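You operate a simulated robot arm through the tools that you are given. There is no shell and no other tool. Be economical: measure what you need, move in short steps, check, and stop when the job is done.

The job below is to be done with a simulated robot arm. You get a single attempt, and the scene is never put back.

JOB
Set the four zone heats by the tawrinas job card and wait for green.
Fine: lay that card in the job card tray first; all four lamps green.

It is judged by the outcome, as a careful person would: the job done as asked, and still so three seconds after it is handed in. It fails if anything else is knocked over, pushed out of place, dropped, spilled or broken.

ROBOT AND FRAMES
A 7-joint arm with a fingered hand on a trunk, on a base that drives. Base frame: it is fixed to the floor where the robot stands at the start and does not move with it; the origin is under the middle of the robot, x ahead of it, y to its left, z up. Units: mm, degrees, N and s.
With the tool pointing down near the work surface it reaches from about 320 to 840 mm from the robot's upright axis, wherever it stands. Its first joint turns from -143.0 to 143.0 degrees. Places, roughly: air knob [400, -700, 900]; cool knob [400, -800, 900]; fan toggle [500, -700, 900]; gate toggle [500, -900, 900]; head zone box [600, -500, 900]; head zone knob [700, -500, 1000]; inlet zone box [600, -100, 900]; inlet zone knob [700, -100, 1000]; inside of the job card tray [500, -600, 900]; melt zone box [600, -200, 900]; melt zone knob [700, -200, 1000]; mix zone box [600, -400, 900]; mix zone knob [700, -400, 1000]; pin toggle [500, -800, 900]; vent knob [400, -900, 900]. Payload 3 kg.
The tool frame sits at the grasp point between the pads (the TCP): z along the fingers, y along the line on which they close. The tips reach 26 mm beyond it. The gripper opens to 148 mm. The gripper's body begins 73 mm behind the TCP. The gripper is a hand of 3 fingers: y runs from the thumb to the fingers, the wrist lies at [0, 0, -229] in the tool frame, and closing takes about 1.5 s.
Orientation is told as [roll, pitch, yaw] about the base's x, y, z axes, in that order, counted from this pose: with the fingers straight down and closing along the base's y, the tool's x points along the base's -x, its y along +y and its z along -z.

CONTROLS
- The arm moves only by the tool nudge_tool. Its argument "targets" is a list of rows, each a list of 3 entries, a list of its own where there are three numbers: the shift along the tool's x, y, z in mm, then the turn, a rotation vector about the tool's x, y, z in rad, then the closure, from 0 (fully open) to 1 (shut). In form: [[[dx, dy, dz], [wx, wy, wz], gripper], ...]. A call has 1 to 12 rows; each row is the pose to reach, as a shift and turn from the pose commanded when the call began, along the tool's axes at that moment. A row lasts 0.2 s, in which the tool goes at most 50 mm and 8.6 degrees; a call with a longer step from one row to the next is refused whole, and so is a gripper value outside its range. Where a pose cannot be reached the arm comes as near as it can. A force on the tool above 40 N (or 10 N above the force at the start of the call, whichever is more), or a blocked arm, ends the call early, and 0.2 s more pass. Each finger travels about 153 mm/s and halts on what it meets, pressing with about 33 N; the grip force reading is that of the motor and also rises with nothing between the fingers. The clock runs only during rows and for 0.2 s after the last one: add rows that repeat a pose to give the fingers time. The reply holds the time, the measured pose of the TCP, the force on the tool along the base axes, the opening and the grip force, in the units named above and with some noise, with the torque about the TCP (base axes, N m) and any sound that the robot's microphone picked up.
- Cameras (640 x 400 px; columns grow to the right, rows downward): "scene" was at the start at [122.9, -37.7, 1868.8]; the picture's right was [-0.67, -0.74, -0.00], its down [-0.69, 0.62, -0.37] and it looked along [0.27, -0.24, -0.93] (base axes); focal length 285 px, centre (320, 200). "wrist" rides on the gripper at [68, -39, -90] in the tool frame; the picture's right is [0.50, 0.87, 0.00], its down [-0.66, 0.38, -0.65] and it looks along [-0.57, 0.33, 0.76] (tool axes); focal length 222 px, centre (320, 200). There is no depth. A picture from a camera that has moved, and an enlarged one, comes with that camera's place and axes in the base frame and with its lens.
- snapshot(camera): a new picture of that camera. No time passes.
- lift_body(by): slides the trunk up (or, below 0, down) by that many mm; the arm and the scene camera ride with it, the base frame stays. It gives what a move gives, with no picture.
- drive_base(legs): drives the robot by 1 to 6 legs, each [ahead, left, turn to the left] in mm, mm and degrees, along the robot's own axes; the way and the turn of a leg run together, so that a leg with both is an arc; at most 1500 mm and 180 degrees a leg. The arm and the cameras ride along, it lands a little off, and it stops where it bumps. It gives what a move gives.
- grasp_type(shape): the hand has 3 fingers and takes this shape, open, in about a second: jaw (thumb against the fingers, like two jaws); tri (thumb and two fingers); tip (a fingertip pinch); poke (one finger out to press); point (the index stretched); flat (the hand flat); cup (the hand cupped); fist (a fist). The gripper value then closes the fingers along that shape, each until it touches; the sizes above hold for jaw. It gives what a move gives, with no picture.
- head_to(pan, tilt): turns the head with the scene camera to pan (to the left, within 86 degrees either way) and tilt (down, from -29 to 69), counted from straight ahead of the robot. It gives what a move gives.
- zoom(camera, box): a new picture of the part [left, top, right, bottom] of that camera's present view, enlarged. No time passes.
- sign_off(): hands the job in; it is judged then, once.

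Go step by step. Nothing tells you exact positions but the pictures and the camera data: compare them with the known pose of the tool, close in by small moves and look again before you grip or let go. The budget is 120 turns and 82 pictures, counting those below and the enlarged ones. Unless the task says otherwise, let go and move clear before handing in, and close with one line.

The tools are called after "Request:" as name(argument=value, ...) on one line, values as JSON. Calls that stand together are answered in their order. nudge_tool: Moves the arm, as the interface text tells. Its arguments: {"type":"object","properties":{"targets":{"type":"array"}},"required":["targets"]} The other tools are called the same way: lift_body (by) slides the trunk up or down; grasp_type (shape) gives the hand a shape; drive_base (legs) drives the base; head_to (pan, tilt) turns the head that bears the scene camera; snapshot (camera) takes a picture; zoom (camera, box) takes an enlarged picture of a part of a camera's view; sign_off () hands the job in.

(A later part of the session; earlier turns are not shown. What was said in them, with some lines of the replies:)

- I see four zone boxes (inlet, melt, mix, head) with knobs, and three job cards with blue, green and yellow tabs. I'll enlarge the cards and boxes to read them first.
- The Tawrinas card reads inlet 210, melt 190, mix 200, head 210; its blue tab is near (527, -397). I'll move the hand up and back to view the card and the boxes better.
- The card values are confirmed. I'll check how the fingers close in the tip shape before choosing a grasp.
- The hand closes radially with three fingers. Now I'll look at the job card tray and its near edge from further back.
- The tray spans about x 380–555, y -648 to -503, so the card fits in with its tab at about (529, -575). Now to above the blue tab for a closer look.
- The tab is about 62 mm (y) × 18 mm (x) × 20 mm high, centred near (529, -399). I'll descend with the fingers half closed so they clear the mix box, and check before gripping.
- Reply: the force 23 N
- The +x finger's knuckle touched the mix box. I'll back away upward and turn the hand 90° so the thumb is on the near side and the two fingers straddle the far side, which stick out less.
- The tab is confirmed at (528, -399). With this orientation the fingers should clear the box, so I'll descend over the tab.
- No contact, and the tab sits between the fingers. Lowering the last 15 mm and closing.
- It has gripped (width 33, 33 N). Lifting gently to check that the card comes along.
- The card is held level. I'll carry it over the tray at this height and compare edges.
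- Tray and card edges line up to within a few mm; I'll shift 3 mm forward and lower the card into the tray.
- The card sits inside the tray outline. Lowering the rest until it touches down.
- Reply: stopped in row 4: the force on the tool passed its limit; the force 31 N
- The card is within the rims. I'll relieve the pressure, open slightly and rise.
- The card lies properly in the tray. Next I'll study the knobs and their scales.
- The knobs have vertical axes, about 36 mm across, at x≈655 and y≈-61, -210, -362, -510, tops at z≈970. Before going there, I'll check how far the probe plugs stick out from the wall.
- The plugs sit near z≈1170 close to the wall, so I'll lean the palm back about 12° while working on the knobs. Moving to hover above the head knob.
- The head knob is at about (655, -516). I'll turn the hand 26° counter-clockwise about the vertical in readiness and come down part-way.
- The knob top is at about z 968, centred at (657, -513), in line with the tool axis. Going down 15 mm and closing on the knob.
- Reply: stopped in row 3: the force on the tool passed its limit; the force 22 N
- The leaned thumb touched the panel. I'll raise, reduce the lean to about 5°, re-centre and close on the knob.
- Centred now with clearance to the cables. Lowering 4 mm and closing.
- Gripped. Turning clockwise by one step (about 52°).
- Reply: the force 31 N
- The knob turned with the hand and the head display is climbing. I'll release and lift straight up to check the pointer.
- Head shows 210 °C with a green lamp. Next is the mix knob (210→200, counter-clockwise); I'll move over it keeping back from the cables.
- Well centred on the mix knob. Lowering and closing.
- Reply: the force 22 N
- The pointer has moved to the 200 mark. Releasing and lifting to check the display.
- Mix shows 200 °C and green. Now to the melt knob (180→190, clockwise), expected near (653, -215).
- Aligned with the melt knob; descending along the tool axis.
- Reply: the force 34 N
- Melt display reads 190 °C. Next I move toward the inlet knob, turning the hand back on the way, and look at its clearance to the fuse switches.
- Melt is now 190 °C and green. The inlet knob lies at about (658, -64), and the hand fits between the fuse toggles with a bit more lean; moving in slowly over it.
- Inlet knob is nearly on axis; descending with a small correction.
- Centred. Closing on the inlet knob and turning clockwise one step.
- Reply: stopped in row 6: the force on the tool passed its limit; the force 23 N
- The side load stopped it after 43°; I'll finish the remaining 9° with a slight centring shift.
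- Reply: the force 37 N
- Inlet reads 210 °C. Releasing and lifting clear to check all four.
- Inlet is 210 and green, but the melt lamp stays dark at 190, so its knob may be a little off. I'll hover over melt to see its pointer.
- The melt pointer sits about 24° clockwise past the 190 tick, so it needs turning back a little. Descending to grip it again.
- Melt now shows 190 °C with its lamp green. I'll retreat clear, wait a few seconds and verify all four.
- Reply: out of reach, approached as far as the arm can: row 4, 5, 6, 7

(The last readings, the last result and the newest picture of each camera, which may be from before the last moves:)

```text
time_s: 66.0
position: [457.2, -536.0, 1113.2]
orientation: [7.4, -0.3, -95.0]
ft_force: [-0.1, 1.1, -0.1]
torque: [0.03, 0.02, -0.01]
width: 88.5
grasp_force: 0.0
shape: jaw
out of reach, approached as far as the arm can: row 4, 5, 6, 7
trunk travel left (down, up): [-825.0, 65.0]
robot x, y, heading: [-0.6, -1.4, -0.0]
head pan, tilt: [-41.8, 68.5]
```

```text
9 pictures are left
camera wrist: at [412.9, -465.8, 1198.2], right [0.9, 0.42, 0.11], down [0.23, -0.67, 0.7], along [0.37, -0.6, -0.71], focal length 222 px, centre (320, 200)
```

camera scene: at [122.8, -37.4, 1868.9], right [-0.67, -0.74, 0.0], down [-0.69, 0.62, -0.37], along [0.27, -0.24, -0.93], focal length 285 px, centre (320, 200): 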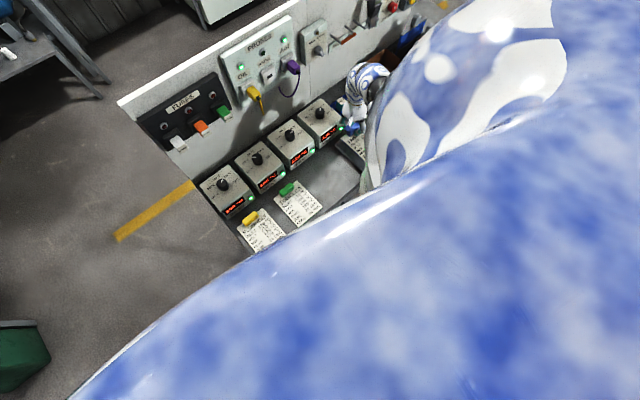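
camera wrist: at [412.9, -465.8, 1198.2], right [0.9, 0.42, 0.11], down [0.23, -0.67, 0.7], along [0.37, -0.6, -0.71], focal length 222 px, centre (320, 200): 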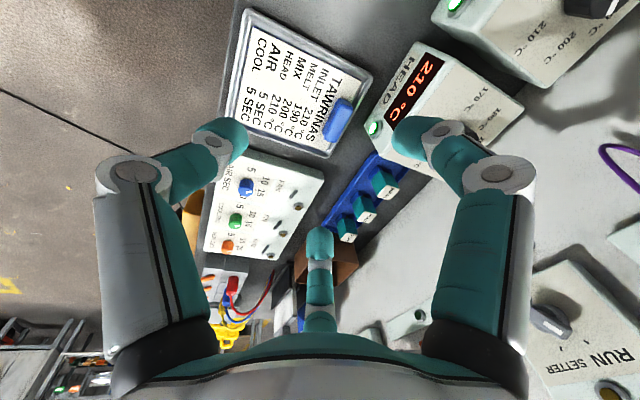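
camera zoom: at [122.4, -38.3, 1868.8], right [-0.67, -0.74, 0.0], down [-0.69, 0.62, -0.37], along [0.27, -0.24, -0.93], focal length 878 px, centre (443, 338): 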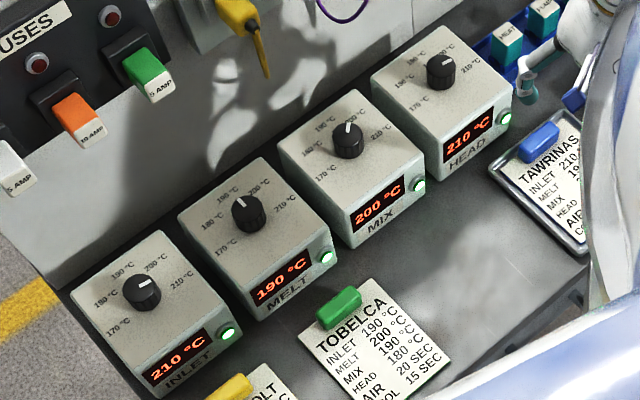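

All four show the card's heats (210, 190, 200, 210) with green lamps, and the card is in the tray. I'll wait a couple of seconds and check once more.

Request:
nudge_tool(targets=[[[0, 0, 0], [0, 0, 0], 0.4], [[0, 0, 0], [0, 0, 0], 0.4], [[0, 0, 0], [0, 0, 0], 0.4], [[0, 0, 0], [0, 0, 0], 0.4], [[0, 0, 0], [0, 0, 0], 0.4], [[0, 0, 0], [0, 0, 0], 0.4], [[0, 0, 0], [0, 0, 0], 0.4], [[0, 0, 0], [0, 0, 0], 0.4], [[0, 0, 0], [0, 0, 0], 0.4], [[0, 0, 0], [0, 0, 0], 0.4], [[0, 0, 0], [0, 0, 0], 0.4], [[0, 0, 0], [0, 0, 0], 0.4]])

Request:
zoom(camera="scene", box=[200, 100, 350, 220])

```text
time_s: 68.6
position: [457.2, -536.7, 1113.7]
orientation: [7.3, -0.4, -94.9]
ft_force: [-0.5, 0.0, 0.0]
torque: [-0.01, -0.05, 0.0]
width: 88.3
grasp_force: 0.1
shape: jaw
trunk travel left (down, up): [-825.0, 65.0]
robot x, y, heading: [-3.2, -4.7, -0.2]
head pan, tilt: [-41.8, 68.5]
```

```text
3.33 times, centred on (275, 160) of scene
camera zoom: at [122.4, -38.2, 1868.8], right [-0.67, -0.74, 0.0], down [-0.69, 0.62, -0.37], along [0.27, -0.24, -0.93], focal length 951 px, centre (470, 333)
```

zoom: 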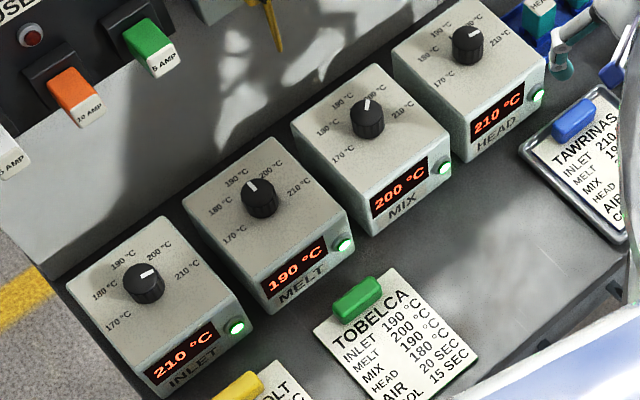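

All four lamps stay green at the card's heats and the hand is clear, so I'm handing in.

Request:
sign_off()

```text
The job is handed in.
```

The Tawrinas card is in the job card tray, and the zones are set to inlet 210 °C, melt 190 °C, mix 200 °C and head 210 °C, with all four lamps green when I handed in.
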